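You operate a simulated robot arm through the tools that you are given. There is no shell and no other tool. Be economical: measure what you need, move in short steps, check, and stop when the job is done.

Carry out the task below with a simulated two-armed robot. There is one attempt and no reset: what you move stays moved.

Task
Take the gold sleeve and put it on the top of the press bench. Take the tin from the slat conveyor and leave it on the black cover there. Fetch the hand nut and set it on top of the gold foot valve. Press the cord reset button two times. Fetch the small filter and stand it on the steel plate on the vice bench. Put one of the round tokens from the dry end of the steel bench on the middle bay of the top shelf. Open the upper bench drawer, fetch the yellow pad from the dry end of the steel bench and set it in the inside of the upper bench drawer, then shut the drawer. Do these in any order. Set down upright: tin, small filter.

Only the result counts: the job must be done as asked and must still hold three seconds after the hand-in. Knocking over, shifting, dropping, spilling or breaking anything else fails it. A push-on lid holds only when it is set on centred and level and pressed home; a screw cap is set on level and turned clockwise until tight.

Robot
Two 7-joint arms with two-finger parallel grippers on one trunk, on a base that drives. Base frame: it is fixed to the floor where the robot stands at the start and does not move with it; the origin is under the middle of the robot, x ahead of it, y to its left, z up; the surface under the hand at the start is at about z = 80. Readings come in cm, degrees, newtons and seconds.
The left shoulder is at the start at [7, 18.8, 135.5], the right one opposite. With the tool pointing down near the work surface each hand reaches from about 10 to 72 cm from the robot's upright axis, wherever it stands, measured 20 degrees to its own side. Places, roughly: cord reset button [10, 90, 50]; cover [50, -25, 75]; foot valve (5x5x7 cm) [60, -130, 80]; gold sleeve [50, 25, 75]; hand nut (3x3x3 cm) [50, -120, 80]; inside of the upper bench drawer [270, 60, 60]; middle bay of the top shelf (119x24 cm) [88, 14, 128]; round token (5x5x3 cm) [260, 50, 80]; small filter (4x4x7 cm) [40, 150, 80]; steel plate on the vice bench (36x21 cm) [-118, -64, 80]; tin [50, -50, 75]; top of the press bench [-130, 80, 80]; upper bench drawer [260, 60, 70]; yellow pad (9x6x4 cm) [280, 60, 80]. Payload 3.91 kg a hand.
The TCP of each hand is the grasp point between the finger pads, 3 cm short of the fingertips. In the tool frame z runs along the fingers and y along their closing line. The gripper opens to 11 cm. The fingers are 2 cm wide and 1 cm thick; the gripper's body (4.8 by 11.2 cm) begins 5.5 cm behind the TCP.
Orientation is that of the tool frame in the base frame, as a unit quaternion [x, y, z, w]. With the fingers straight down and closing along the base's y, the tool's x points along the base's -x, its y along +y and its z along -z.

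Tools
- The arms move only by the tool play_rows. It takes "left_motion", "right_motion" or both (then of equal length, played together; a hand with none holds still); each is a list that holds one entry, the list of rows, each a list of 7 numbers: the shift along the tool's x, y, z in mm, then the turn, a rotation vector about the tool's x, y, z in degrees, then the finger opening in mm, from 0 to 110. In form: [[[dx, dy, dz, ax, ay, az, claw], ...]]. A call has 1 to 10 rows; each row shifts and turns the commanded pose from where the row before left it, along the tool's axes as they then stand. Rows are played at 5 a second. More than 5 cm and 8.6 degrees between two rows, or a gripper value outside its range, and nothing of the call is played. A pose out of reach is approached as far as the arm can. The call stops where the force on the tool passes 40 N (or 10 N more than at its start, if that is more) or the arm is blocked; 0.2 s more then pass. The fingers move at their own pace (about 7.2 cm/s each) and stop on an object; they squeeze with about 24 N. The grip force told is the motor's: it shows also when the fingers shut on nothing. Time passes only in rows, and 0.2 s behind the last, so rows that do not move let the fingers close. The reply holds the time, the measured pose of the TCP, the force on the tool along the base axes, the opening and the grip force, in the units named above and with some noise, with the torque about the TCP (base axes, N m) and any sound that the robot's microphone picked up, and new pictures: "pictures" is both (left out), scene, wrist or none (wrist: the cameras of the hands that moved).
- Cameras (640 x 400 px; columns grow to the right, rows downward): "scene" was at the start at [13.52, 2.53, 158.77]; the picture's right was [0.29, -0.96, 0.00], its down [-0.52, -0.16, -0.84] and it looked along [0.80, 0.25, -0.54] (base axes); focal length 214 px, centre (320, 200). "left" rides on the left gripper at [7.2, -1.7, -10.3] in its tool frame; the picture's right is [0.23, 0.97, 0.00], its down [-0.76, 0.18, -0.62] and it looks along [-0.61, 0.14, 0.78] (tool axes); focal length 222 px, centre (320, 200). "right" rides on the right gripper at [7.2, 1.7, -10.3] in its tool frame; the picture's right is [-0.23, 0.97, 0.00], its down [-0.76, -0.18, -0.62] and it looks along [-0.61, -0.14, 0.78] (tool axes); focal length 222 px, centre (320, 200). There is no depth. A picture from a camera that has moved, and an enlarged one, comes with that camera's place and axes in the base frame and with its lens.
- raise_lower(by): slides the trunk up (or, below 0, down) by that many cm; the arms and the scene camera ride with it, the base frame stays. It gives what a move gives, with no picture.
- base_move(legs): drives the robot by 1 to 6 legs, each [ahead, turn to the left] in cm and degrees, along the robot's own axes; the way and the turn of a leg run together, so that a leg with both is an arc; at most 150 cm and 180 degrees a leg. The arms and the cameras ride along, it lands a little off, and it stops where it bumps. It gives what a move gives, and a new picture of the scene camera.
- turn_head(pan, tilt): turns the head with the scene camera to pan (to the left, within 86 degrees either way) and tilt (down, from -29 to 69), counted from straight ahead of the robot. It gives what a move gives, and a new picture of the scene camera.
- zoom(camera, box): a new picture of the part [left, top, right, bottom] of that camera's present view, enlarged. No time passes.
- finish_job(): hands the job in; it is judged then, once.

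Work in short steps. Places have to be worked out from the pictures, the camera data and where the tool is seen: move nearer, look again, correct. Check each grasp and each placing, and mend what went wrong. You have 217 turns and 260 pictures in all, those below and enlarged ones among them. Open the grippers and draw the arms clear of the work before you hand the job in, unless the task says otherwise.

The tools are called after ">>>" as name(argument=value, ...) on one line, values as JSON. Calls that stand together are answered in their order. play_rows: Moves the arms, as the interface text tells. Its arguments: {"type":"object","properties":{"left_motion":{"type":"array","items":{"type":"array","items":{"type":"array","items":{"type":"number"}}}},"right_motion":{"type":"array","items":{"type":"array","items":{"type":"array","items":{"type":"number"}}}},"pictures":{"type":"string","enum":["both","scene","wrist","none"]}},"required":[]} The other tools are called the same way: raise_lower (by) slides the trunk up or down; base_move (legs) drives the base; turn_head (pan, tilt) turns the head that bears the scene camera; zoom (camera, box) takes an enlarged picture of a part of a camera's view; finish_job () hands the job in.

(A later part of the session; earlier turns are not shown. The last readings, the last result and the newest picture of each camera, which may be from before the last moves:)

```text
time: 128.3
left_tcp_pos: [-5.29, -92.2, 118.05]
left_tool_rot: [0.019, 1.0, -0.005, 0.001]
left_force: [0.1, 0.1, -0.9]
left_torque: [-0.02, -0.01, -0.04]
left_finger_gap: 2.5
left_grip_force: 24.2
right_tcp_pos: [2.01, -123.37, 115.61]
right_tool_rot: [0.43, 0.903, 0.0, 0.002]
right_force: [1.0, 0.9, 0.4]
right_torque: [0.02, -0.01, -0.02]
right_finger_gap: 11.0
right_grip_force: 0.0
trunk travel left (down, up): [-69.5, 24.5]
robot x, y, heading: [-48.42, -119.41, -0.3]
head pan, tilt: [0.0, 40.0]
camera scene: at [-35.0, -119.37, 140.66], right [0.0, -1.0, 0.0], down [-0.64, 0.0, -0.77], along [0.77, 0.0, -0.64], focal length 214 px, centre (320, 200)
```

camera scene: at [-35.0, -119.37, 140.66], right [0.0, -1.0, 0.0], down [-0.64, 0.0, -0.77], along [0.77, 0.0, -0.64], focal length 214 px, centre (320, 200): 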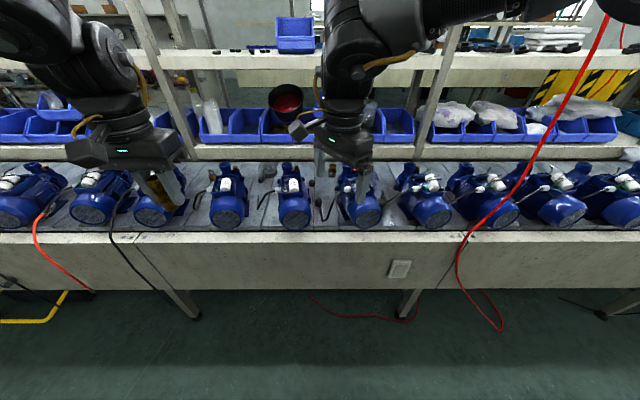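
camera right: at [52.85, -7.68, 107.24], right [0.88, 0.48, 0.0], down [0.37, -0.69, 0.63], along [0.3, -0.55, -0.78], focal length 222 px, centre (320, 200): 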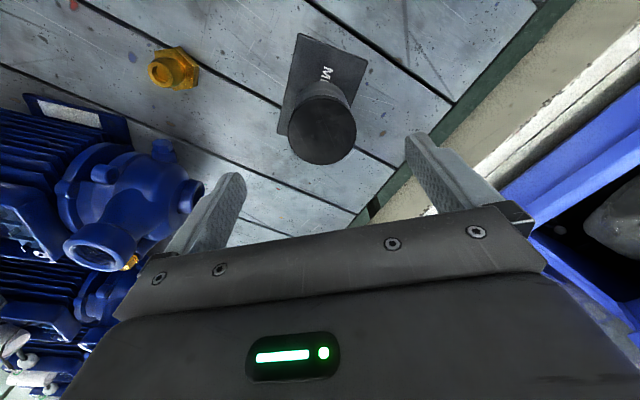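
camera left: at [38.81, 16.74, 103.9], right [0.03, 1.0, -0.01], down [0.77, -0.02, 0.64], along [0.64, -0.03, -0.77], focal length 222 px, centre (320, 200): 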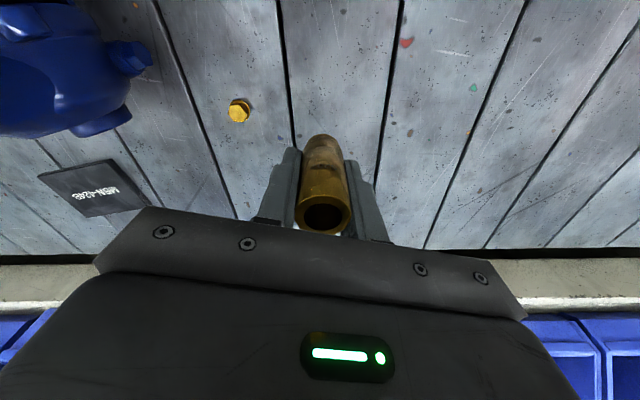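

Zoom in to find the nut and the foot valve.

>>> zoom(camera="scene", box=[190, 130, 510, 250])

```text
2.00 times, centred on (350, 190) of scene
camera zoom: at [-35.0, -119.37, 140.66], right [0.0, -1.0, 0.0], down [-0.64, 0.0, -0.77], along [0.77, 0.0, -0.64], focal length 429 px, centre (260, 220)
```

zoom: 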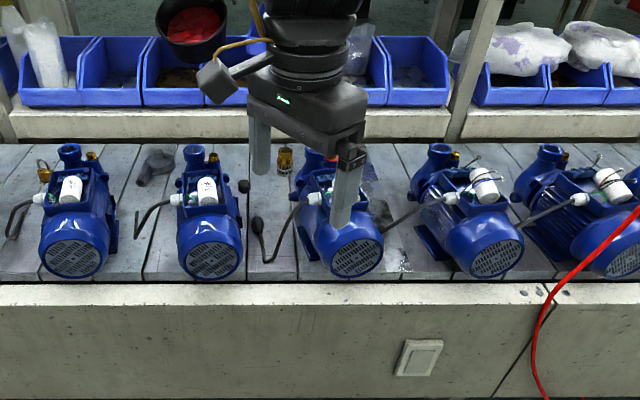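

Foot valve is about [56, -126], a dark knob-like nut about [49, -115]. Drive in at an angle to about [-6, -105].

>>> base_move(legs=[[0, 18], [44, 0], [0, -18]])

>>> turn_head(pan=-10, tilt=55)

```text
time: 132.9
left_tcp_pos: [35.44, -78.31, 117.94]
left_tool_rot: [0.013, 1.0, -0.005, 0.003]
left_force: [0.9, -0.6, -0.7]
left_torque: [0.01, 0.0, 0.0]
left_finger_gap: 2.51
left_grip_force: 24.5
right_tcp_pos: [43.19, -109.44, 115.69]
right_tool_rot: [0.424, 0.905, -0.001, 0.002]
right_force: [-0.5, -0.6, 0.0]
right_torque: [-0.02, -0.03, 0.03]
right_finger_gap: 11.01
right_grip_force: 0.1
trunk travel left (down, up): [-69.5, 24.5]
robot x, y, heading: [-7.11, -105.91, 0.5]
head pan, tilt: [0.0, 40.0]
camera scene: at [6.06, -105.83, 140.66], right [0.01, -1.0, 0.0], down [-0.64, -0.01, -0.77], along [0.77, 0.01, -0.64], focal length 214 px, centre (320, 200)
```

scene: 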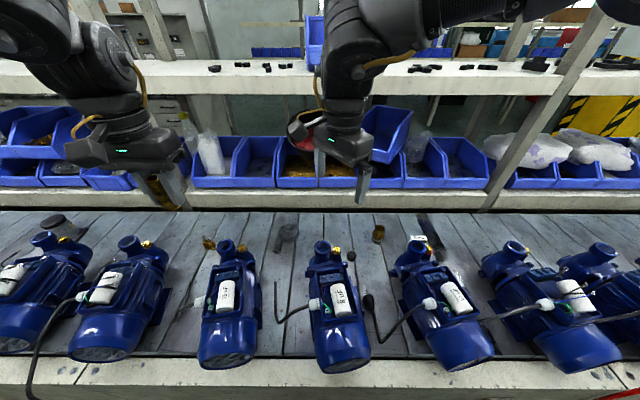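

```text
time: 133.7
left_tcp_pos: [35.58, -78.46, 117.91]
left_tool_rot: [0.013, 1.0, -0.004, 0.001]
left_force: [-0.3, 0.3, -1.2]
left_torque: [-0.06, 0.01, 0.01]
left_finger_gap: 2.49
left_grip_force: 24.0
right_tcp_pos: [43.25, -109.46, 115.64]
right_tool_rot: [0.424, 0.906, 0.0, 0.001]
right_force: [-0.1, 0.1, 0.6]
right_torque: [0.01, -0.02, 0.0]
right_finger_gap: 10.99
right_grip_force: 0.1
trunk travel left (down, up): [-69.5, 24.5]
robot x, y, heading: [-6.8, -106.07, 0.5]
head pan, tilt: [-10.0, 55.0]
camera scene: at [4.74, -107.25, 138.59], right [-0.17, -0.99, 0.0], down [-0.81, 0.14, -0.57], along [0.57, -0.1, -0.82], focal length 214 px, centre (320, 200)
```

scene: 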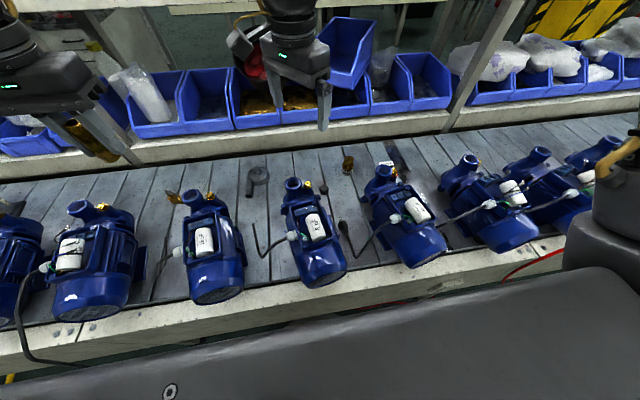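

>>> zoom(camera="scene", box=[240, 135, 440, 260])

```text
3.20 times, centred on (340, 198) of scene
camera zoom: at [4.74, -107.25, 138.59], right [-0.17, -0.99, 0.0], down [-0.81, 0.14, -0.57], along [0.57, -0.1, -0.82], focal length 686 px, centre (256, 208)
```

zoom: 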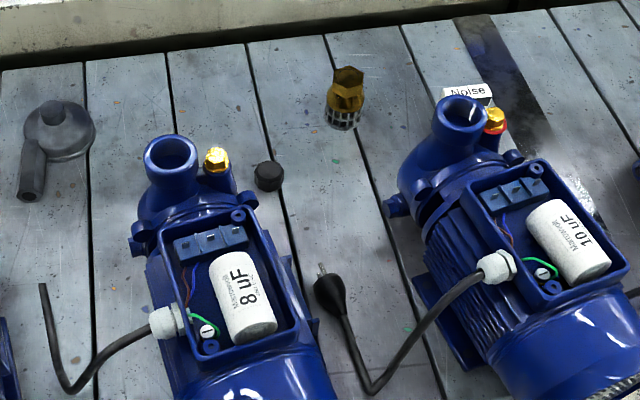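

Foot valve at [57.3, -126.4], black hand nut at [48.3, -116.3] close to a motor. I yaw the right hand so the camera bump stays clear of the motor, raise the left, and move above the nut.

>>> play_rows(right_motion=[[[0, 0, 0, 0, 0, 8.5, 60], [0, 0, 0, 0, 0, 8.5, 60], [0, 0, 0, 0, 0, 8.5, 60], [0, 0, 0, 0, 0, 8.5, 60], [-36, 22, 0, 0, 0, 1, 60], [-36, 23, 0, 0, 0, 0, 60]]], left_motion=[[[20, 0, -30, 0, 0, 0, 0], [20, 0, -30, 0, 0, 0, 0], [0, 0, 0, 0, 0, 0, 0], [0, 0, 0, 0, 0, 0, 0], [0, 0, 0, 0, 0, 0, 0], [0, 0, 0, 0, 0, 0, 0]]], pictures="none")

>>> raise_lower(by=-14)

>>> zoom(camera="right", box=[0, 0, 640, 400])

```text
time: 135.1
left_tcp_pos: [31.75, -78.34, 123.7]
left_tool_rot: [0.013, 1.0, -0.004, 0.002]
left_force: [0.1, -0.2, -1.6]
left_torque: [0.02, 0.0, 0.02]
left_finger_gap: 2.51
left_grip_force: 24.0
right_tcp_pos: [48.47, -116.24, 115.6]
right_tool_rot: [0.677, 0.736, 0.0, 0.0]
right_force: [-0.3, 0.1, 0.3]
right_torque: [0.02, 0.03, -0.01]
right_finger_gap: 5.99
right_grip_force: 0.0
trunk travel left (down, up): [-69.5, 24.5]
robot x, y, heading: [-7.27, -106.06, 0.3]
head pan, tilt: [-10.0, 55.0]
```

```text
time: 136.8
left_tcp_pos: [31.62, -77.97, 109.85]
left_tool_rot: [0.012, 1.0, -0.004, 0.002]
left_force: [0.5, -0.6, -1.0]
left_torque: [-0.02, 0.02, 0.0]
left_finger_gap: 2.49
left_grip_force: 24.8
right_tcp_pos: [48.36, -116.19, 101.8]
right_tool_rot: [0.677, 0.736, 0.0, 0.002]
right_force: [0.2, 0.8, -0.6]
right_torque: [0.01, -0.01, 0.0]
right_finger_gap: 5.99
right_grip_force: 0.0
trunk travel left (down, up): [-55.5, 38.5]
robot x, y, heading: [-7.59, -105.97, 0.4]
head pan, tilt: [-10.0, 55.0]
```

```text
1.00 times, centred on (320, 200) of right (not enlarged: the box is as wide or as high as the picture)
camera zoom: at [49.37, -108.83, 112.07], right [0.99, -0.15, 0.0], down [-0.11, -0.77, 0.62], along [-0.09, -0.62, -0.78], focal length 222 px, centre (320, 200)
```

zoom: 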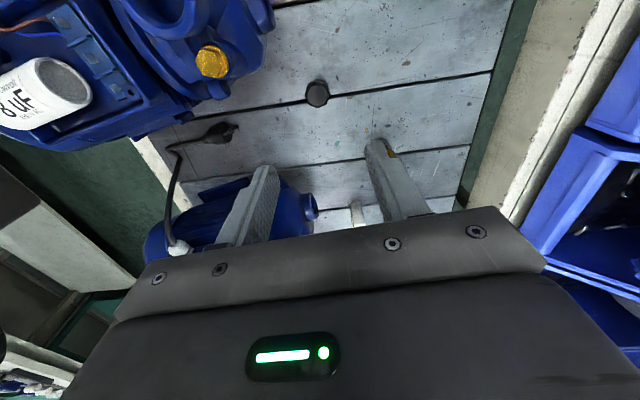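

Nut at [48, -115.8]. Rotate a bit more for camera clearance, correct, and descend most of the way.

>>> play_rows(right_motion=[[[0, 0, 0, 0, 0, 8, 60], [0, 0, 0, 0, 0, 8, 60], [3, -5, 40, 0, 0, 0, 60], [0, 0, 40, 0, 0, 0, 60], [0, 0, 30, 0, 0, 0, 60]]], pictures="wrist")

```text
time: 138.0
left_tcp_pos: [31.65, -78.13, 109.7]
left_tool_rot: [0.013, 1.0, -0.004, 0.002]
left_force: [-1.2, -0.7, -0.9]
left_torque: [0.02, 0.01, -0.04]
left_finger_gap: 2.5
left_grip_force: 23.7
right_tcp_pos: [48.19, -115.75, 90.8]
right_tool_rot: [0.773, 0.635, 0.001, 0.001]
right_force: [0.2, 0.5, 0.8]
right_torque: [-0.05, -0.01, 0.0]
right_finger_gap: 5.97
right_grip_force: 0.0
trunk travel left (down, up): [-55.5, 38.5]
robot x, y, heading: [-7.24, -105.85, -0.0]
head pan, tilt: [-10.0, 55.0]
camera right: at [51.32, -108.92, 101.17], right [0.91, -0.41, 0.0], down [-0.32, -0.71, 0.62], along [-0.26, -0.57, -0.78], focal length 222 px, centre (320, 200)
```

right: 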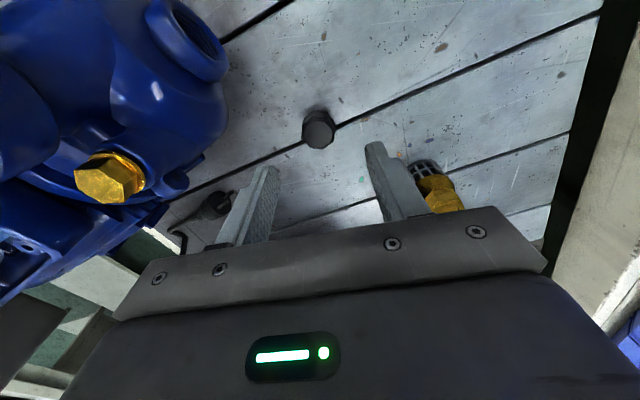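

Good alignment. Descend to z≈83.4 and close on the nut.

>>> play_rows(right_motion=[[[4, 0, 37, 0, 0, 0, 60], [0, 0, 37, 0, 0, 0, 60], [0, 0, 0, 0, 0, 0, 0], [0, 0, 0, 0, 0, 0, 0], [0, 0, 0, 0, 0, 0, 0], [0, 0, 0, 0, 0, 0, 0]]], pictures="wrist")

```text
time: 139.4
left_tcp_pos: [31.53, -77.98, 109.75]
left_tool_rot: [0.012, 1.0, -0.004, 0.001]
left_force: [0.7, -0.9, -1.0]
left_torque: [-0.02, 0.01, 0.0]
left_finger_gap: 2.49
left_grip_force: 23.9
right_tcp_pos: [48.08, -115.53, 83.44]
right_tool_rot: [0.773, 0.635, 0.0, 0.002]
right_force: [0.7, -0.7, -0.6]
right_torque: [0.01, 0.01, 0.0]
right_finger_gap: 2.76
right_grip_force: 24.0
trunk travel left (down, up): [-55.5, 38.5]
robot x, y, heading: [-7.53, -105.99, 0.3]
head pan, tilt: [-10.0, 55.0]
camera right: at [51.16, -108.74, 93.76], right [0.91, -0.41, 0.0], down [-0.32, -0.71, 0.62], along [-0.26, -0.57, -0.78], focal length 222 px, centre (320, 200)
```

right: 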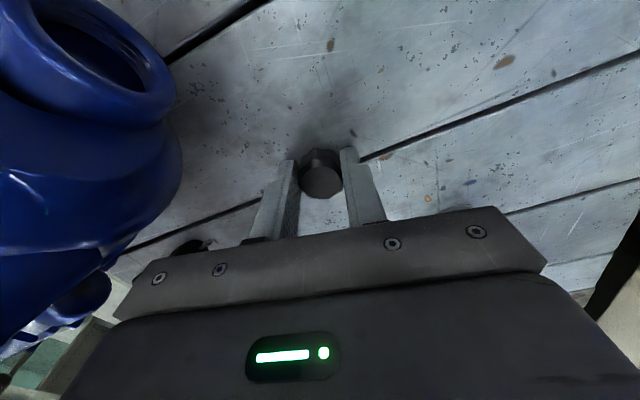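

Nut gripped. Lift and move toward the foot valve, yawing back a bit, then look.

>>> play_rows(right_motion=[[[0, 0, -45, 0, 0, 0, 0], [0, 0, -45, 0, 0, 0, 0], [0, 0, -45, 0, 0, 0, 0], [-25, 37, 0, 0, 0, 0, 0], [-25, 37, 0, 0, 0, 0, 0], [0, 37, 0, 0, 0, 0, 0]]], pictures="both")

```text
time: 140.8
left_tcp_pos: [31.71, -77.87, 109.65]
left_tool_rot: [0.012, 1.0, -0.005, 0.002]
left_force: [0.6, -0.1, -1.0]
left_torque: [-0.04, 0.05, 0.0]
left_finger_gap: 2.51
left_grip_force: 24.3
right_tcp_pos: [57.79, -122.28, 96.99]
right_tool_rot: [0.772, 0.635, -0.001, 0.002]
right_force: [-0.6, -0.7, -0.4]
right_torque: [0.0, 0.02, 0.0]
right_finger_gap: 2.75
right_grip_force: 23.7
trunk travel left (down, up): [-55.5, 38.5]
robot x, y, heading: [-7.17, -106.0, 0.5]
head pan, tilt: [-10.0, 55.0]
camera scene: at [4.84, -106.92, 124.58], right [-0.17, -0.99, 0.0], down [-0.81, 0.13, -0.57], along [0.56, -0.1, -0.82], focal length 214 px, centre (320, 200)
camera right: at [61.04, -115.47, 107.17], right [0.91, -0.41, 0.0], down [-0.32, -0.71, 0.63], along [-0.26, -0.57, -0.78], focal length 222 px, centre (320, 200)
```

scene: 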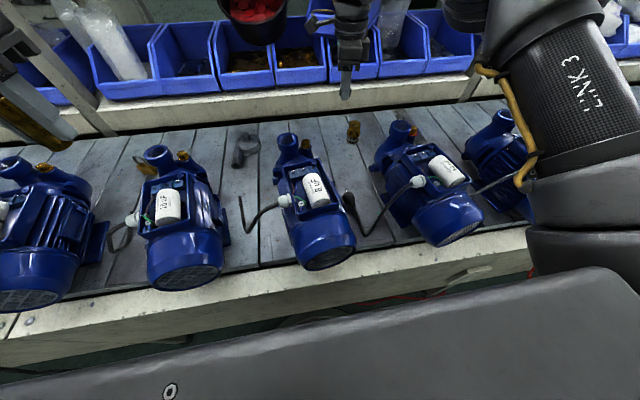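
right: 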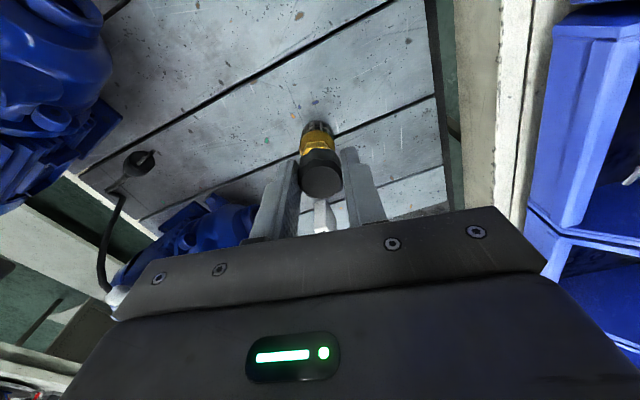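

Nut occludes the valve top; shift the hand sideways for a clean view.

>>> play_rows(right_motion=[[[0, -45, -20, 0, 0, 0, 0]]], pictures="none")

>>> zoom(camera="right", box=[240, 80, 480, 230])

```text
time: 141.2
left_tcp_pos: [31.26, -78.13, 109.91]
left_tool_rot: [0.014, 1.0, -0.004, 0.003]
left_force: [-0.6, -0.5, -1.3]
left_torque: [-0.01, -0.02, -0.02]
left_finger_gap: 2.52
left_grip_force: 23.5
right_tcp_pos: [53.13, -121.47, 99.32]
right_tool_rot: [0.773, 0.635, 0.002, 0.002]
right_force: [-0.7, 0.3, -0.5]
right_torque: [-0.01, -0.05, -0.03]
right_finger_gap: 2.81
right_grip_force: 23.8
trunk travel left (down, up): [-55.5, 38.5]
robot x, y, heading: [-7.41, -105.9, 0.4]
head pan, tilt: [-10.0, 55.0]
```

```text
2.67 times, centred on (360, 155) of right
camera zoom: at [56.13, -114.8, 109.64], right [0.91, -0.41, 0.0], down [-0.33, -0.71, 0.62], along [-0.25, -0.57, -0.78], focal length 592 px, centre (213, 320)
```

zoom: 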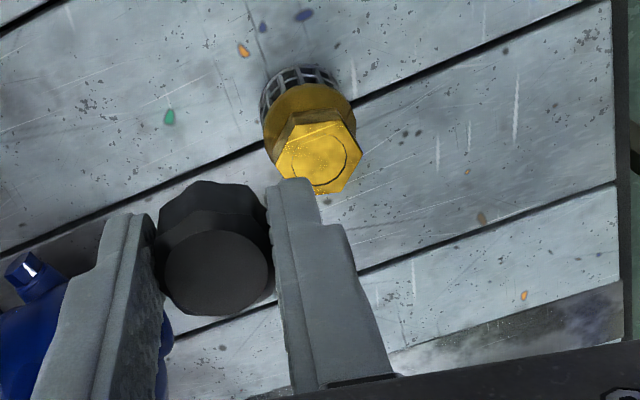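

Valve top centre at [56.3, -125.5], z≈87. Move above it and come down near.

>>> play_rows(right_motion=[[[-34, 32, 0, 0, 0, 0, 0], [0, 6, 30, 0, 0, 0, 0], [0, 0, 35, 0, 0, 0, 0]]], pictures="both")

>>> zoom(camera="scene", box=[300, 70, 420, 145])

```text
time: 142.0
left_tcp_pos: [31.76, -78.15, 109.75]
left_tool_rot: [0.013, 1.0, -0.004, 0.002]
left_force: [1.0, 0.1, -0.4]
left_torque: [-0.02, 0.01, -0.03]
left_finger_gap: 2.52
left_grip_force: 23.8
right_tcp_pos: [56.61, -125.65, 92.42]
right_tool_rot: [0.772, 0.635, 0.0, 0.0]
right_force: [-0.1, 0.2, -0.7]
right_torque: [0.01, -0.02, -0.03]
right_finger_gap: 2.77
right_grip_force: 24.1
trunk travel left (down, up): [-55.5, 38.5]
robot x, y, heading: [-7.29, -105.73, 0.3]
head pan, tilt: [-10.0, 55.0]
camera scene: at [4.84, -107.3, 124.58], right [-0.17, -0.99, 0.0], down [-0.81, 0.14, -0.57], along [0.56, -0.09, -0.82], focal length 214 px, centre (320, 200)
camera right: at [59.72, -118.87, 102.62], right [0.91, -0.41, 0.0], down [-0.32, -0.71, 0.62], along [-0.26, -0.57, -0.78], focal length 222 px, centre (320, 200)
```

scene: 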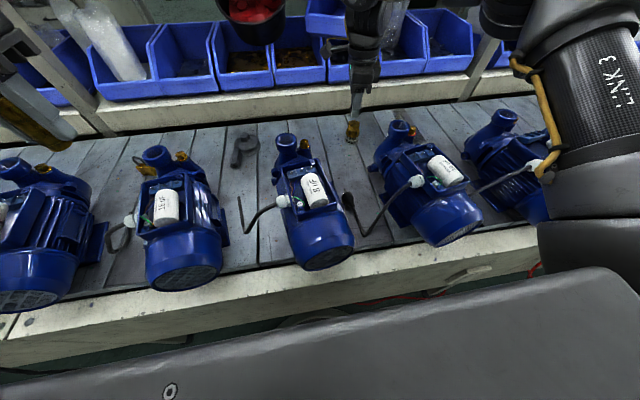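
right: 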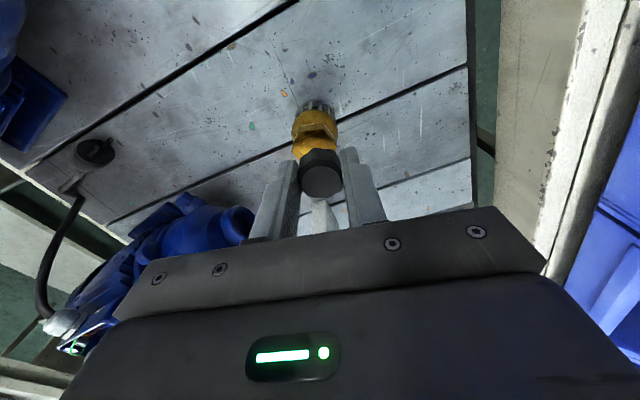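

```text
5.33 times, centred on (360, 108) of scene
camera zoom: at [4.84, -107.3, 124.58], right [-0.17, -0.99, 0.0], down [-0.81, 0.14, -0.57], along [0.56, -0.09, -0.82], focal length 1144 px, centre (107, 693)
```

zoom: 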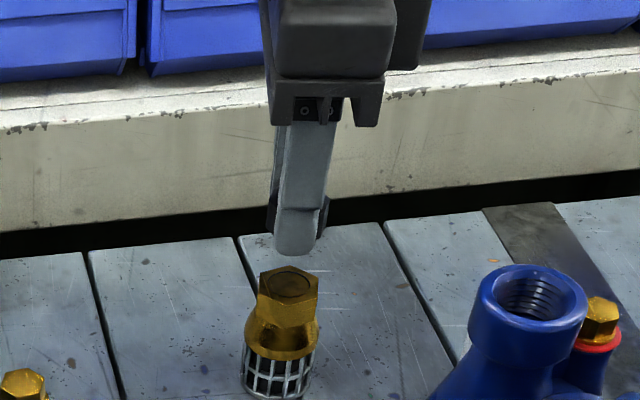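

Correct slightly (−0.3 cm in x) and lower until contact with the valve top (≈86).

>>> play_rows(right_motion=[[[-2, -4, 15, 0, 0, 0, 0], [0, 0, 6, 0, 0, 0, 0], [0, 0, 3, 0, 0, 0, 0]]], pictures="none")

>>> zoom(camera="scene", box=[300, 70, 420, 145])

>>> zoom(camera="right", box=[240, 80, 400, 230])

```text
time: 142.8
left_tcp_pos: [31.52, -78.09, 109.74]
left_tool_rot: [0.013, 1.0, -0.004, 0.002]
left_force: [0.0, 1.1, -0.7]
left_torque: [-0.01, 0.0, -0.01]
left_finger_gap: 2.52
left_grip_force: 24.0
right_tcp_pos: [56.0, -125.62, 89.9]
right_tool_rot: [0.773, 0.635, 0.0, 0.001]
right_force: [0.2, 0.9, -0.1]
right_torque: [0.0, 0.0, 0.01]
right_finger_gap: 2.81
right_grip_force: 23.5
trunk travel left (down, up): [-55.5, 38.5]
robot x, y, heading: [-7.4, -106.11, 0.5]
head pan, tilt: [-10.0, 55.0]
```

```text
5.33 times, centred on (360, 108) of scene
camera zoom: at [4.72, -107.19, 124.59], right [-0.17, -0.99, 0.0], down [-0.81, 0.14, -0.57], along [0.57, -0.1, -0.82], focal length 1144 px, centre (107, 693)
```

zoom: 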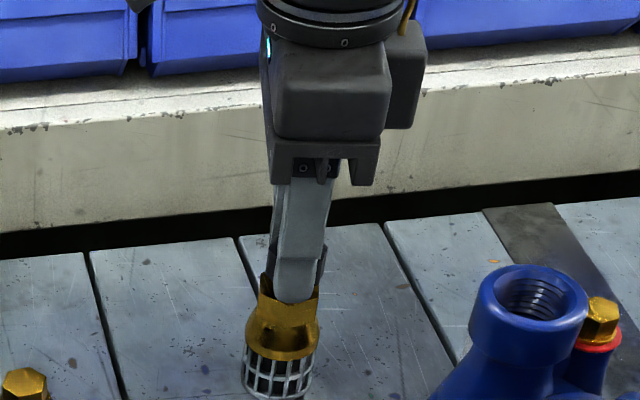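

```text
2.67 times, centred on (320, 155) of right
camera zoom: at [59.18, -118.94, 100.21], right [0.91, -0.41, 0.0], down [-0.32, -0.71, 0.62], along [-0.26, -0.57, -0.78], focal length 592 px, centre (320, 320)
```

zoom: 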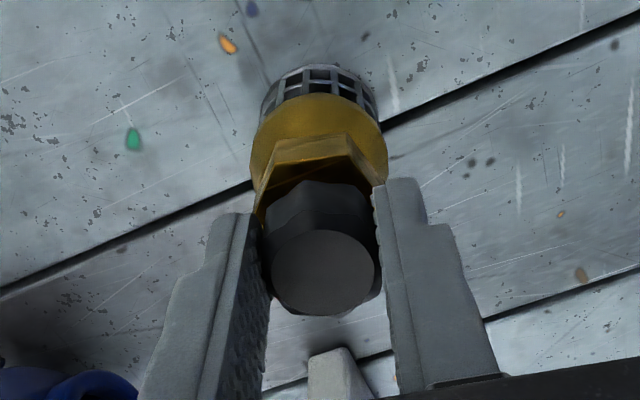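

Alignment looks good; nudge 3 mm further and lower in 2 mm steps until contact.

>>> play_rows(right_motion=[[[-3, 1, 0, 0, 0, 0, 0], [0, 0, 2, 0, 0, 0, 0], [0, 0, 2, 0, 0, 0, 0]]], pictures="none")

```text
time: 143.6
left_tcp_pos: [31.38, -77.98, 109.74]
left_tool_rot: [0.014, 1.0, -0.004, 0.003]
left_force: [0.5, 0.2, -1.5]
left_torque: [0.0, 0.01, -0.02]
left_finger_gap: 2.51
left_grip_force: 24.7
right_tcp_pos: [56.01, -126.05, 89.88]
right_tool_rot: [0.773, 0.635, 0.002, 0.003]
right_force: [-0.6, -2.3, 19.0]
right_torque: [-0.14, 0.02, 0.02]
right_finger_gap: 2.79
right_grip_force: 24.3
trunk travel left (down, up): [-55.5, 38.5]
robot x, y, heading: [-7.45, -105.89, 0.7]
head pan, tilt: [-10.0, 55.0]
```

Contact with 19 N. Relieve 2 mm and open.

>>> play_rows(right_motion=[[[0, 0, -3, 0, 0, 0, 0], [0, 0, 0, 0, 0, 0, 45], [0, 0, 0, 0, 0, 0, 60], [0, 0, 0, 0, 0, 0, 60]]], pictures="none")

>>> zoom(camera="right", box=[240, 80, 400, 230])

```text
time: 144.6
left_tcp_pos: [31.59, -78.14, 109.73]
left_tool_rot: [0.014, 1.0, -0.004, 0.002]
left_force: [-0.1, -0.1, -1.0]
left_torque: [-0.02, 0.01, -0.03]
left_finger_gap: 2.49
left_grip_force: 24.6
right_tcp_pos: [56.32, -126.09, 89.87]
right_tool_rot: [0.773, 0.635, 0.001, 0.001]
right_force: [0.2, -0.4, 0.8]
right_torque: [-0.04, 0.01, 0.0]
right_finger_gap: 6.0
right_grip_force: 0.2
trunk travel left (down, up): [-55.5, 38.5]
robot x, y, heading: [-7.03, -106.17, 0.1]
head pan, tilt: [-10.0, 55.0]
```

```text
2.67 times, centred on (320, 155) of right
camera zoom: at [59.33, -119.33, 100.1], right [0.91, -0.41, 0.0], down [-0.32, -0.71, 0.62], along [-0.26, -0.57, -0.78], focal length 592 px, centre (320, 320)
```

zoom: 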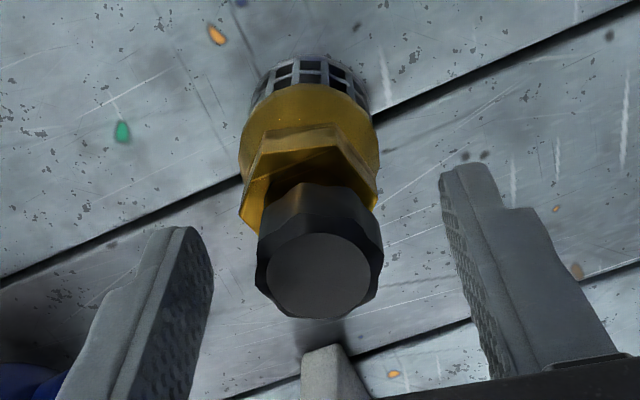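

Nut stays on the valve. Rise and check.

>>> play_rows(right_motion=[[[0, 0, -40, 0, 0, 0, 60], [0, 0, -40, 0, 0, 0, 60], [0, 0, -20, 0, 0, 0, 60]]], pictures="none")

>>> zoom(camera="right", box=[240, 60, 400, 160])

>>> zoom(camera="scene", box=[300, 70, 420, 145])

```text
time: 145.4
left_tcp_pos: [31.46, -77.95, 109.77]
left_tool_rot: [0.012, 1.0, -0.004, 0.003]
left_force: [0.0, -0.2, -1.0]
left_torque: [-0.02, -0.03, -0.01]
left_finger_gap: 2.54
left_grip_force: 24.6
right_tcp_pos: [56.33, -126.03, 99.83]
right_tool_rot: [0.772, 0.635, 0.0, 0.001]
right_force: [0.3, 0.8, 0.4]
right_torque: [-0.01, 0.01, -0.03]
right_finger_gap: 5.97
right_grip_force: 0.0
trunk travel left (down, up): [-55.5, 38.5]
robot x, y, heading: [-7.39, -106.26, 0.4]
head pan, tilt: [-10.0, 55.0]
```

```text
4.00 times, centred on (320, 110) of right
camera zoom: at [59.44, -119.29, 110.11], right [0.91, -0.41, 0.0], down [-0.32, -0.71, 0.62], along [-0.26, -0.57, -0.78], focal length 888 px, centre (320, 560)
```

zoom: 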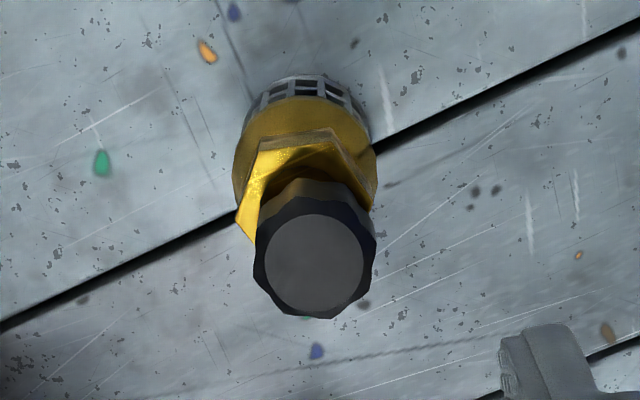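

```text
5.33 times, centred on (360, 108) of scene
camera zoom: at [4.69, -107.18, 124.59], right [-0.17, -0.99, 0.0], down [-0.81, 0.14, -0.57], along [0.57, -0.1, -0.82], focal length 1144 px, centre (107, 693)
```

zoom: 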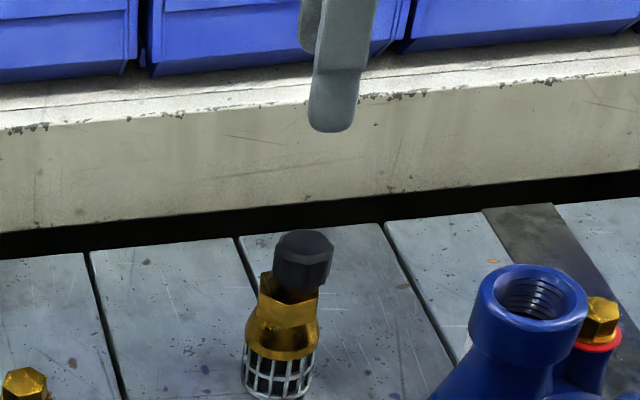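

The nut rests fine on the valve. Now withdraw, raise the trunk, back off and drive toward the press bench with the sleeve.

>>> play_rows(right_motion=[[[0, 0, -30, 0, 0, 0, 60], [20, -40, 0, 0, 0, 0, 60], [20, -40, 0, 0, 0, 0, 60], [20, -40, 0, 0, 0, -8, 60], [0, 0, 0, 0, 0, -8, 60], [0, 0, 0, 0, 0, -8, 60], [0, 0, 0, 0, 0, -8, 60], [0, 0, 0, 0, 0, -8, 60]]], pictures="none")

>>> raise_lower(by=15)

>>> base_move(legs=[[-38, 0], [0, 90], [100, 0]])

>>> turn_head(pan=45, tilt=30)

```text
time: 147.2
left_tcp_pos: [31.61, -78.16, 109.81]
left_tool_rot: [0.013, 1.0, -0.004, 0.002]
left_force: [0.1, -0.1, -1.1]
left_torque: [0.01, 0.01, 0.0]
left_finger_gap: 2.52
left_grip_force: 23.7
right_tcp_pos: [45.4, -117.91, 102.8]
right_tool_rot: [0.508, 0.861, 0.001, 0.001]
right_force: [-0.7, 0.0, 0.2]
right_torque: [0.03, 0.0, 0.03]
right_finger_gap: 6.01
right_grip_force: 0.0
trunk travel left (down, up): [-55.5, 38.5]
robot x, y, heading: [-7.82, -106.36, 0.1]
head pan, tilt: [-10.0, 55.0]
```

```text
time: 148.9
left_tcp_pos: [31.63, -78.1, 124.75]
left_tool_rot: [0.012, 1.0, -0.005, 0.002]
left_force: [-0.5, 0.0, -1.2]
left_torque: [-0.02, 0.01, -0.01]
left_finger_gap: 2.53
left_grip_force: 24.1
right_tcp_pos: [45.41, -117.91, 117.91]
right_tool_rot: [0.508, 0.861, 0.001, 0.001]
right_force: [0.0, 0.0, 0.1]
right_torque: [0.0, 0.02, 0.0]
right_finger_gap: 6.02
right_grip_force: 0.0
trunk travel left (down, up): [-70.5, 23.5]
robot x, y, heading: [-7.27, -106.11, 0.5]
head pan, tilt: [-10.0, 55.0]
```

```text
time: 160.0
left_tcp_pos: [-72.26, 35.85, 124.79]
left_tool_rot: [-0.695, 0.719, -0.001, 0.005]
left_force: [-0.7, 0.3, -0.8]
left_torque: [0.0, 0.02, -0.01]
left_finger_gap: 2.49
left_grip_force: 24.0
right_tcp_pos: [-32.36, 49.34, 117.88]
right_tool_rot: [-0.243, 0.97, 0.002, 0.001]
right_force: [0.8, 0.2, -0.1]
right_torque: [0.03, -0.03, 0.02]
right_finger_gap: 6.0
right_grip_force: 0.1
trunk travel left (down, up): [-70.5, 23.5]
robot x, y, heading: [-44.59, -3.61, 90.3]
head pan, tilt: [-10.0, 55.0]
camera scene: at [-43.58, 8.62, 139.59], right [0.98, -0.18, 0.0], down [-0.14, -0.81, -0.57], along [0.1, 0.56, -0.82], focal length 214 px, centre (320, 200)
```

scene: 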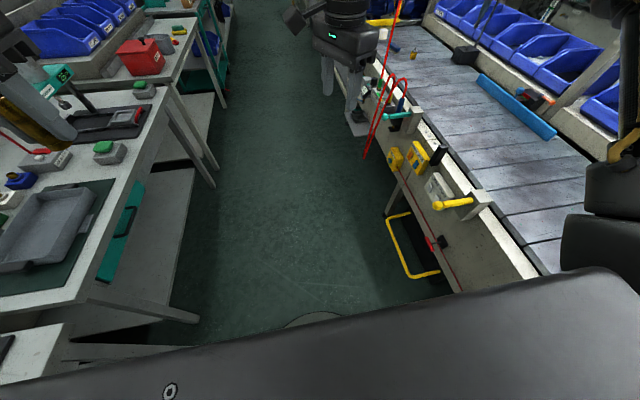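

```text
time: 161.3
left_tcp_pos: [-72.34, 35.92, 124.74]
left_tool_rot: [-0.694, 0.72, -0.001, 0.004]
left_force: [-0.1, 0.7, 0.0]
left_torque: [-0.01, -0.02, 0.0]
left_finger_gap: 2.51
left_grip_force: 24.1
right_tcp_pos: [-32.4, 49.34, 117.88]
right_tool_rot: [-0.244, 0.97, 0.002, 0.001]
right_force: [0.2, 0.0, 0.3]
right_torque: [-0.02, 0.02, -0.01]
right_finger_gap: 5.96
right_grip_force: 0.0
trunk travel left (down, up): [-70.5, 23.5]
robot x, y, heading: [-45.07, -3.41, 89.6]
head pan, tilt: [45.0, 30.0]
camera scene: at [-51.22, 7.98, 143.19], right [0.71, 0.7, 0.0], down [0.35, -0.36, -0.87], along [-0.61, 0.61, -0.5], focal length 214 px, centre (320, 200)
```

scene: 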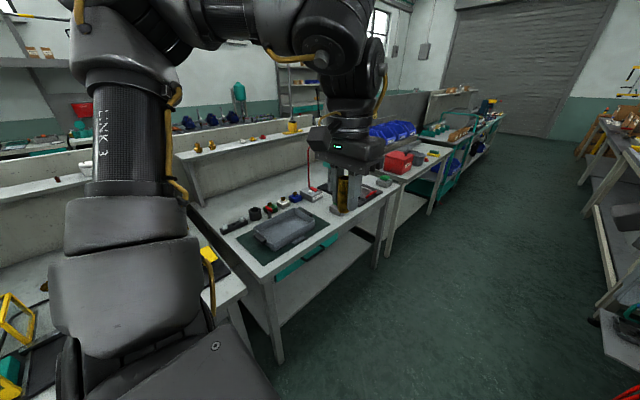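

Look closer at the bench around y 40–90 to identify the press bench.

>>> turn_head(pan=30, tilt=25)

>>> zoom(camera="scene", box=[0, 120, 320, 320])

```text
time: 162.0
left_tcp_pos: [-72.31, 35.88, 124.83]
left_tool_rot: [-0.694, 0.72, -0.002, 0.004]
left_force: [0.7, 0.2, -0.8]
left_torque: [0.01, -0.01, -0.02]
left_finger_gap: 2.5
left_grip_force: 24.5
right_tcp_pos: [-32.45, 49.34, 117.92]
right_tool_rot: [-0.244, 0.97, 0.001, 0.0]
right_force: [-0.2, 0.1, 0.0]
right_torque: [0.01, 0.01, 0.0]
right_finger_gap: 5.98
right_grip_force: 0.0
trunk travel left (down, up): [-70.5, 23.5]
robot x, y, heading: [-44.53, -3.25, 89.7]
head pan, tilt: [30.0, 25.0]
camera scene: at [-49.44, 9.54, 143.99], right [0.87, 0.5, 0.0], down [0.21, -0.37, -0.91], along [-0.45, 0.79, -0.42], focal length 214 px, centre (320, 200)
```

scene: 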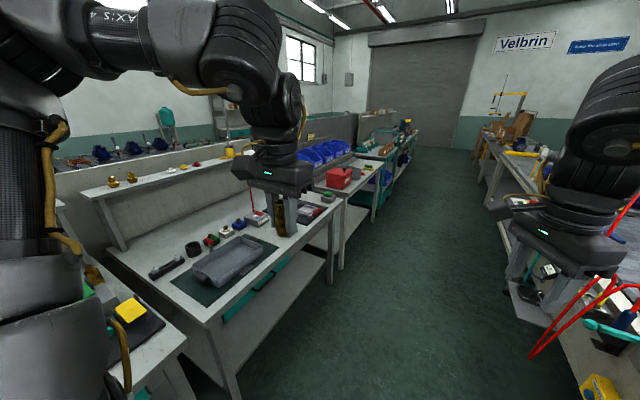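

```text
2.00 times, centred on (160, 220) of scene
camera zoom: at [-49.44, 9.54, 143.99], right [0.87, 0.5, 0.0], down [0.21, -0.37, -0.91], along [-0.45, 0.79, -0.42], focal length 429 px, centre (640, 160)
```

zoom: 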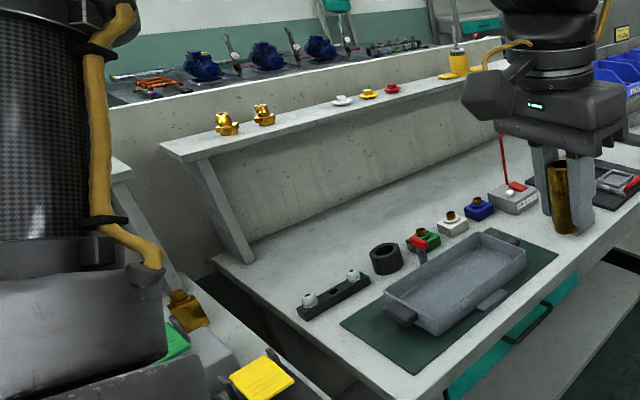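

The press bench is the one with the tray (y≈30–130). Drive up beside it and face it to find a free spot.

>>> base_move(legs=[[80, 0], [0, 90]])

>>> turn_head(pan=0, tilt=42)

```text
time: 170.0
left_tcp_pos: [-85.6, 50.65, 124.69]
left_tool_rot: [0.999, -0.04, -0.001, -0.005]
left_force: [-0.8, -0.1, -1.0]
left_torque: [-0.01, 0.01, 0.0]
left_finger_gap: 2.51
left_grip_force: 24.4
right_tcp_pos: [-97.26, 91.01, 117.75]
right_tool_rot: [0.846, -0.533, -0.002, 0.0]
right_force: [-0.1, 0.7, -0.2]
right_torque: [0.0, 0.01, -0.01]
right_finger_gap: 6.0
right_grip_force: 0.0
trunk travel left (down, up): [-70.5, 23.5]
robot x, y, heading: [-45.3, 76.39, 177.3]
head pan, tilt: [30.0, 25.0]
camera scene: at [-58.42, 72.12, 143.99], right [-0.46, 0.89, 0.0], down [0.38, 0.19, -0.91], along [-0.81, -0.42, -0.42], focal length 214 px, centre (320, 200)
```

scene: 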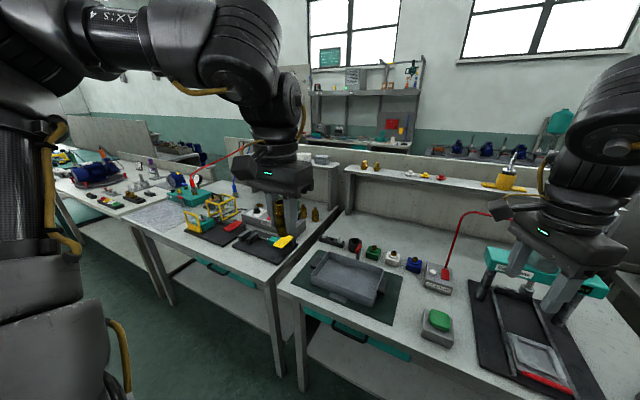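

```text
time: 170.9
left_tcp_pos: [-85.63, 50.54, 124.75]
left_tool_rot: [0.999, -0.04, -0.001, -0.004]
left_force: [0.1, -0.2, -1.0]
left_torque: [0.0, 0.02, -0.02]
left_finger_gap: 2.5
left_grip_force: 23.6
right_tcp_pos: [-97.25, 90.91, 117.93]
right_tool_rot: [0.846, -0.532, -0.001, 0.0]
right_force: [-0.5, 0.2, -0.4]
right_torque: [-0.02, 0.01, 0.01]
right_finger_gap: 5.98
right_grip_force: 0.0
trunk travel left (down, up): [-70.5, 23.5]
robot x, y, heading: [-45.04, 76.68, 177.3]
head pan, tilt: [0.0, 42.0]
camera scene: at [-58.59, 76.73, 141.36], right [0.05, 1.0, 0.0], down [0.67, -0.03, -0.74], along [-0.74, 0.03, -0.67], focal length 214 px, centre (320, 200)
```

scene: 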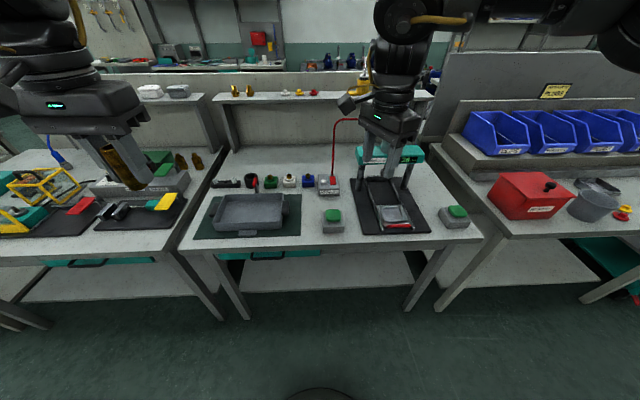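

Free spot on the bench top at about [-122, 76]. Pull the right hand back, yaw the left hand outward, and turn/advance the base.

>>> play_rows(right_motion=[[[40, 0, -10, 0, 0, 0, 60], [40, 0, 0, 0, 0, 0, 60], [40, 0, 0, 0, 0, 0, 60], [40, 0, 0, 0, 0, 0, 60], [0, 0, 0, 0, 0, 0, 60]]], left_motion=[[[0, 0, 0, 0, 0, -8.5, 0], [0, 0, 0, 0, 0, -8.5, 0], [0, 0, 0, 0, 0, -8.5, 0], [0, 0, 0, 0, 0, -8.5, 0], [0, 0, 0, 0, 0, -8.5, 0]]], pictures="none")

>>> base_move(legs=[[20, 0], [0, -10]])

```text
time: 172.1
left_tcp_pos: [-83.82, 39.91, 130.32]
left_tool_rot: [0.945, 0.326, -0.002, -0.008]
left_force: [-0.8, 0.0, -1.2]
left_torque: [-0.01, -0.02, -0.01]
left_finger_gap: 2.5
left_grip_force: 24.3
left hand out of reach, approached as far as the arm can: row 2, 3, 5
right_tcp_pos: [-90.1, 76.48, 119.06]
right_tool_rot: [0.846, -0.533, -0.002, 0.0]
right_force: [-0.8, 0.8, 0.2]
right_torque: [0.0, -0.01, -0.02]
right_finger_gap: 5.99
right_grip_force: 0.1
trunk travel left (down, up): [-70.5, 23.5]
robot x, y, heading: [-45.07, 76.1, 177.4]
head pan, tilt: [0.0, 42.0]
```

```text
time: 174.4
left_tcp_pos: [-109.76, 48.46, 130.19]
left_tool_rot: [0.971, 0.238, 0.0, -0.007]
left_force: [-0.3, 0.2, -2.9]
left_torque: [0.0, -0.03, -0.01]
left_finger_gap: 2.51
left_grip_force: 23.7
right_tcp_pos: [-109.46, 85.47, 119.02]
right_tool_rot: [0.795, -0.607, -0.001, 0.0]
right_force: [0.3, -0.5, -0.5]
right_torque: [0.0, -0.03, 0.02]
right_finger_gap: 6.0
right_grip_force: 0.0
trunk travel left (down, up): [-70.5, 23.5]
robot x, y, heading: [-64.98, 77.33, 166.8]
head pan, tilt: [0.0, 42.0]
camera scene: at [-78.34, 80.01, 141.35], right [0.23, 0.97, 0.0], down [0.65, -0.15, -0.74], along [-0.72, 0.17, -0.67], focal length 214 px, centre (320, 200)
```

scene: 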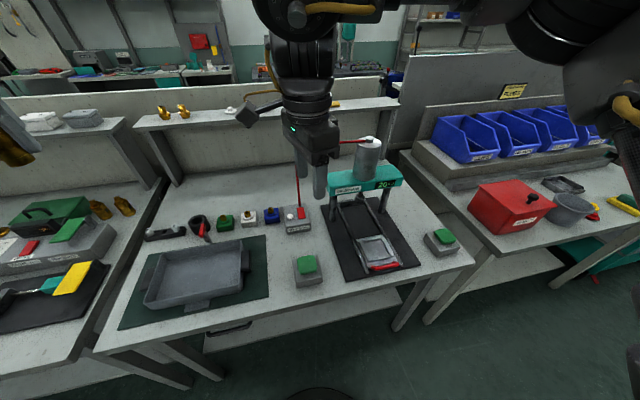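

Move the right hand back toward the body and slide the left hand over the free spot.

>>> play_rows(right_motion=[[[10, -37, 0, 0, 0, 0, 60], [10, -37, 0, 0, 0, 0, 60], [10, -37, 0, 0, 0, 0, 60], [10, -37, 0, 0, 0, 0, 60], [0, 0, 0, 0, 0, 0, 60]]], pictures="none")

>>> raise_lower(by=-10)

>>> play_rows(left_motion=[[[0, -43, 0, 0, 0, 0, 0], [0, -43, 0, 0, 0, 0, 0], [0, -43, 0, 0, 0, 0, 0], [0, -43, 0, 0, 0, 0, 0], [5, -43, 0, 0, 0, 0, 0], [5, -43, 0, 0, 0, 0, 0], [5, -42, 0, 0, 0, 0, 0]]], pictures="scene")

```text
time: 175.7
left_tcp_pos: [-109.79, 48.53, 130.3]
left_tool_rot: [0.971, 0.238, -0.001, -0.007]
left_force: [0.1, -1.0, -0.7]
left_torque: [-0.03, -0.04, -0.01]
left_finger_gap: 2.51
left_grip_force: 23.6
right_tcp_pos: [-94.19, 85.39, 118.93]
right_tool_rot: [0.795, -0.607, -0.002, 0.001]
right_force: [0.1, 0.2, -1.3]
right_torque: [0.03, -0.04, -0.02]
right_finger_gap: 6.02
right_grip_force: 0.0
trunk travel left (down, up): [-70.5, 23.5]
robot x, y, heading: [-65.09, 77.22, 166.9]
head pan, tilt: [0.0, 42.0]
```

```text
time: 177.0
left_tcp_pos: [-109.82, 48.43, 120.28]
left_tool_rot: [0.971, 0.237, -0.001, -0.008]
left_force: [0.4, -0.1, -0.5]
left_torque: [0.02, 0.0, 0.02]
left_finger_gap: 2.5
left_grip_force: 24.7
right_tcp_pos: [-94.17, 85.38, 108.97]
right_tool_rot: [0.795, -0.607, -0.001, 0.0]
right_force: [0.2, -0.2, 0.0]
right_torque: [0.02, -0.02, 0.01]
right_finger_gap: 6.0
right_grip_force: 0.2
trunk travel left (down, up): [-60.5, 33.5]
robot x, y, heading: [-64.9, 76.84, 166.9]
head pan, tilt: [0.0, 42.0]
```

```text
time: 178.6
left_tcp_pos: [-122.56, 53.44, 112.12]
left_tool_rot: [0.972, 0.236, -0.001, -0.011]
left_force: [0.4, -1.1, -1.0]
left_torque: [0.01, 0.01, 0.0]
left_finger_gap: 2.52
left_grip_force: 24.4
left hand out of reach, approached as far as the arm can: row 1, 2, 3, 4, 5, 6, 7
right_tcp_pos: [-94.17, 85.35, 108.87]
right_tool_rot: [0.795, -0.606, 0.0, -0.001]
right_force: [-0.9, -0.1, 0.4]
right_torque: [0.02, -0.03, 0.03]
right_finger_gap: 6.01
right_grip_force: 0.1
trunk travel left (down, up): [-60.5, 33.5]
robot x, y, heading: [-65.23, 77.03, 167.2]
head pan, tilt: [0.0, 42.0]
camera scene: at [-78.29, 80.07, 131.35], right [0.23, 0.97, 0.0], down [0.65, -0.15, -0.74], along [-0.72, 0.17, -0.67], focal length 214 px, centre (320, 200)
```

scene: 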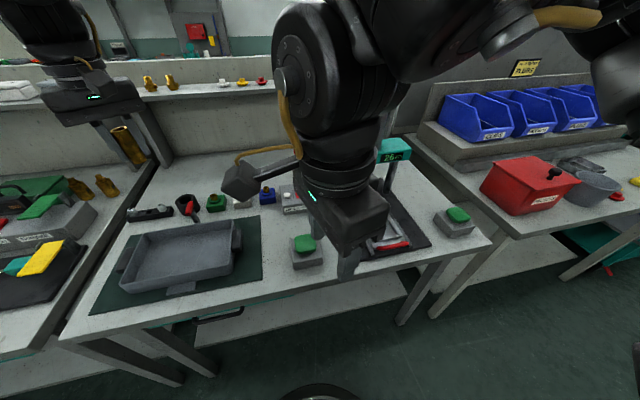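

Both arms behave alike: clockwise yaw is the freeing direction. Rotate the left hand clockwise ~85°.

>>> play_rows(left_motion=[[[0, 0, -10, 0, 0, 8.5, 0], [0, 0, -10, 0, 0, 8.5, 0], [0, 0, 0, 0, 0, 8.5, 0], [0, 0, 0, 0, 0, 8.5, 0], [0, 0, 0, 0, 0, 8.5, 0], [0, 0, 0, 0, 0, 8.5, 0], [0, 0, 0, 0, 0, 8.5, 0], [0, 0, 0, 0, 0, 8.5, 0], [0, 0, 0, 0, 0, 8.5, 0], [0, 0, 0, 0, 0, 8.5, 0]]], pictures="none")

```text
time: 180.8
left_tcp_pos: [-121.88, 53.0, 112.66]
left_tool_rot: [0.876, -0.482, -0.007, -0.004]
left_force: [-0.5, -0.8, -1.4]
left_torque: [0.03, 0.01, 0.03]
left_finger_gap: 2.51
left_grip_force: 24.7
left hand out of reach, approached as far as the arm can: row 1, 2
right_tcp_pos: [-94.17, 85.45, 108.96]
right_tool_rot: [0.795, -0.607, -0.001, 0.0]
right_force: [-0.1, 0.9, 0.1]
right_torque: [-0.02, 0.02, -0.03]
right_finger_gap: 6.0
right_grip_force: 0.0
trunk travel left (down, up): [-60.5, 33.5]
robot x, y, heading: [-65.05, 77.13, 166.7]
head pan, tilt: [0.0, 42.0]
```

>>> play_rows(left_motion=[[[-39, -24, 0, 0, 0, 0, 0], [-39, -24, 0, 0, 0, 0, 0], [-39, -24, 0, 0, 0, 0, 0], [-39, -25, 0, 0, 0, 0, 0], [-39, -25, 0, 0, 0, 0, 0]]], pictures="both")

```text
time: 182.0
left_tcp_pos: [-116.57, 63.46, 107.52]
left_tool_rot: [0.877, -0.481, -0.007, -0.006]
left_force: [-0.8, 0.6, -1.3]
left_torque: [-0.01, 0.04, 0.02]
left_finger_gap: 2.53
left_grip_force: 23.7
left hand out of reach, approached as far as the arm can: row 1, 2, 3, 4, 5
right_tcp_pos: [-94.16, 85.34, 109.0]
right_tool_rot: [0.795, -0.606, -0.002, 0.0]
right_force: [0.0, 0.1, -0.6]
right_torque: [0.01, 0.0, 0.02]
right_finger_gap: 6.01
right_grip_force: 0.1
trunk travel left (down, up): [-60.5, 33.5]
robot x, y, heading: [-65.17, 77.16, 166.8]
head pan, tilt: [0.0, 42.0]
camera scene: at [-78.2, 80.04, 131.36], right [0.23, 0.97, 0.0], down [0.65, -0.15, -0.74], along [-0.72, 0.17, -0.67], focal length 214 px, centre (320, 200)
camera left: at [-111.14, 58.03, 117.7], right [-0.7, -0.72, -0.01], down [-0.56, 0.54, 0.64], along [-0.45, 0.45, -0.77], focal length 222 px, centre (320, 200)
```

scene: 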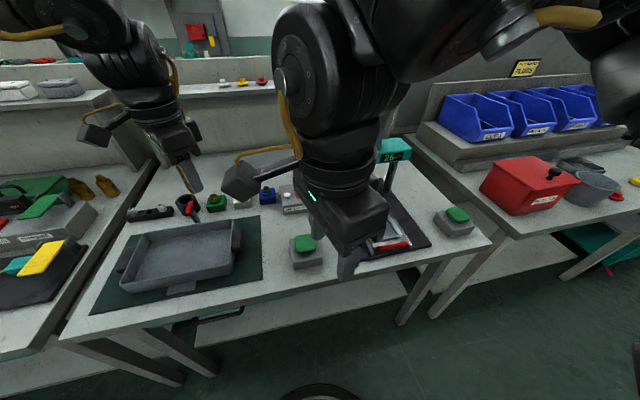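
left: 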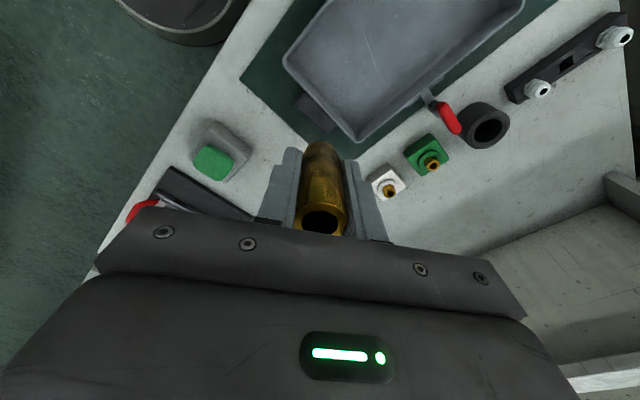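

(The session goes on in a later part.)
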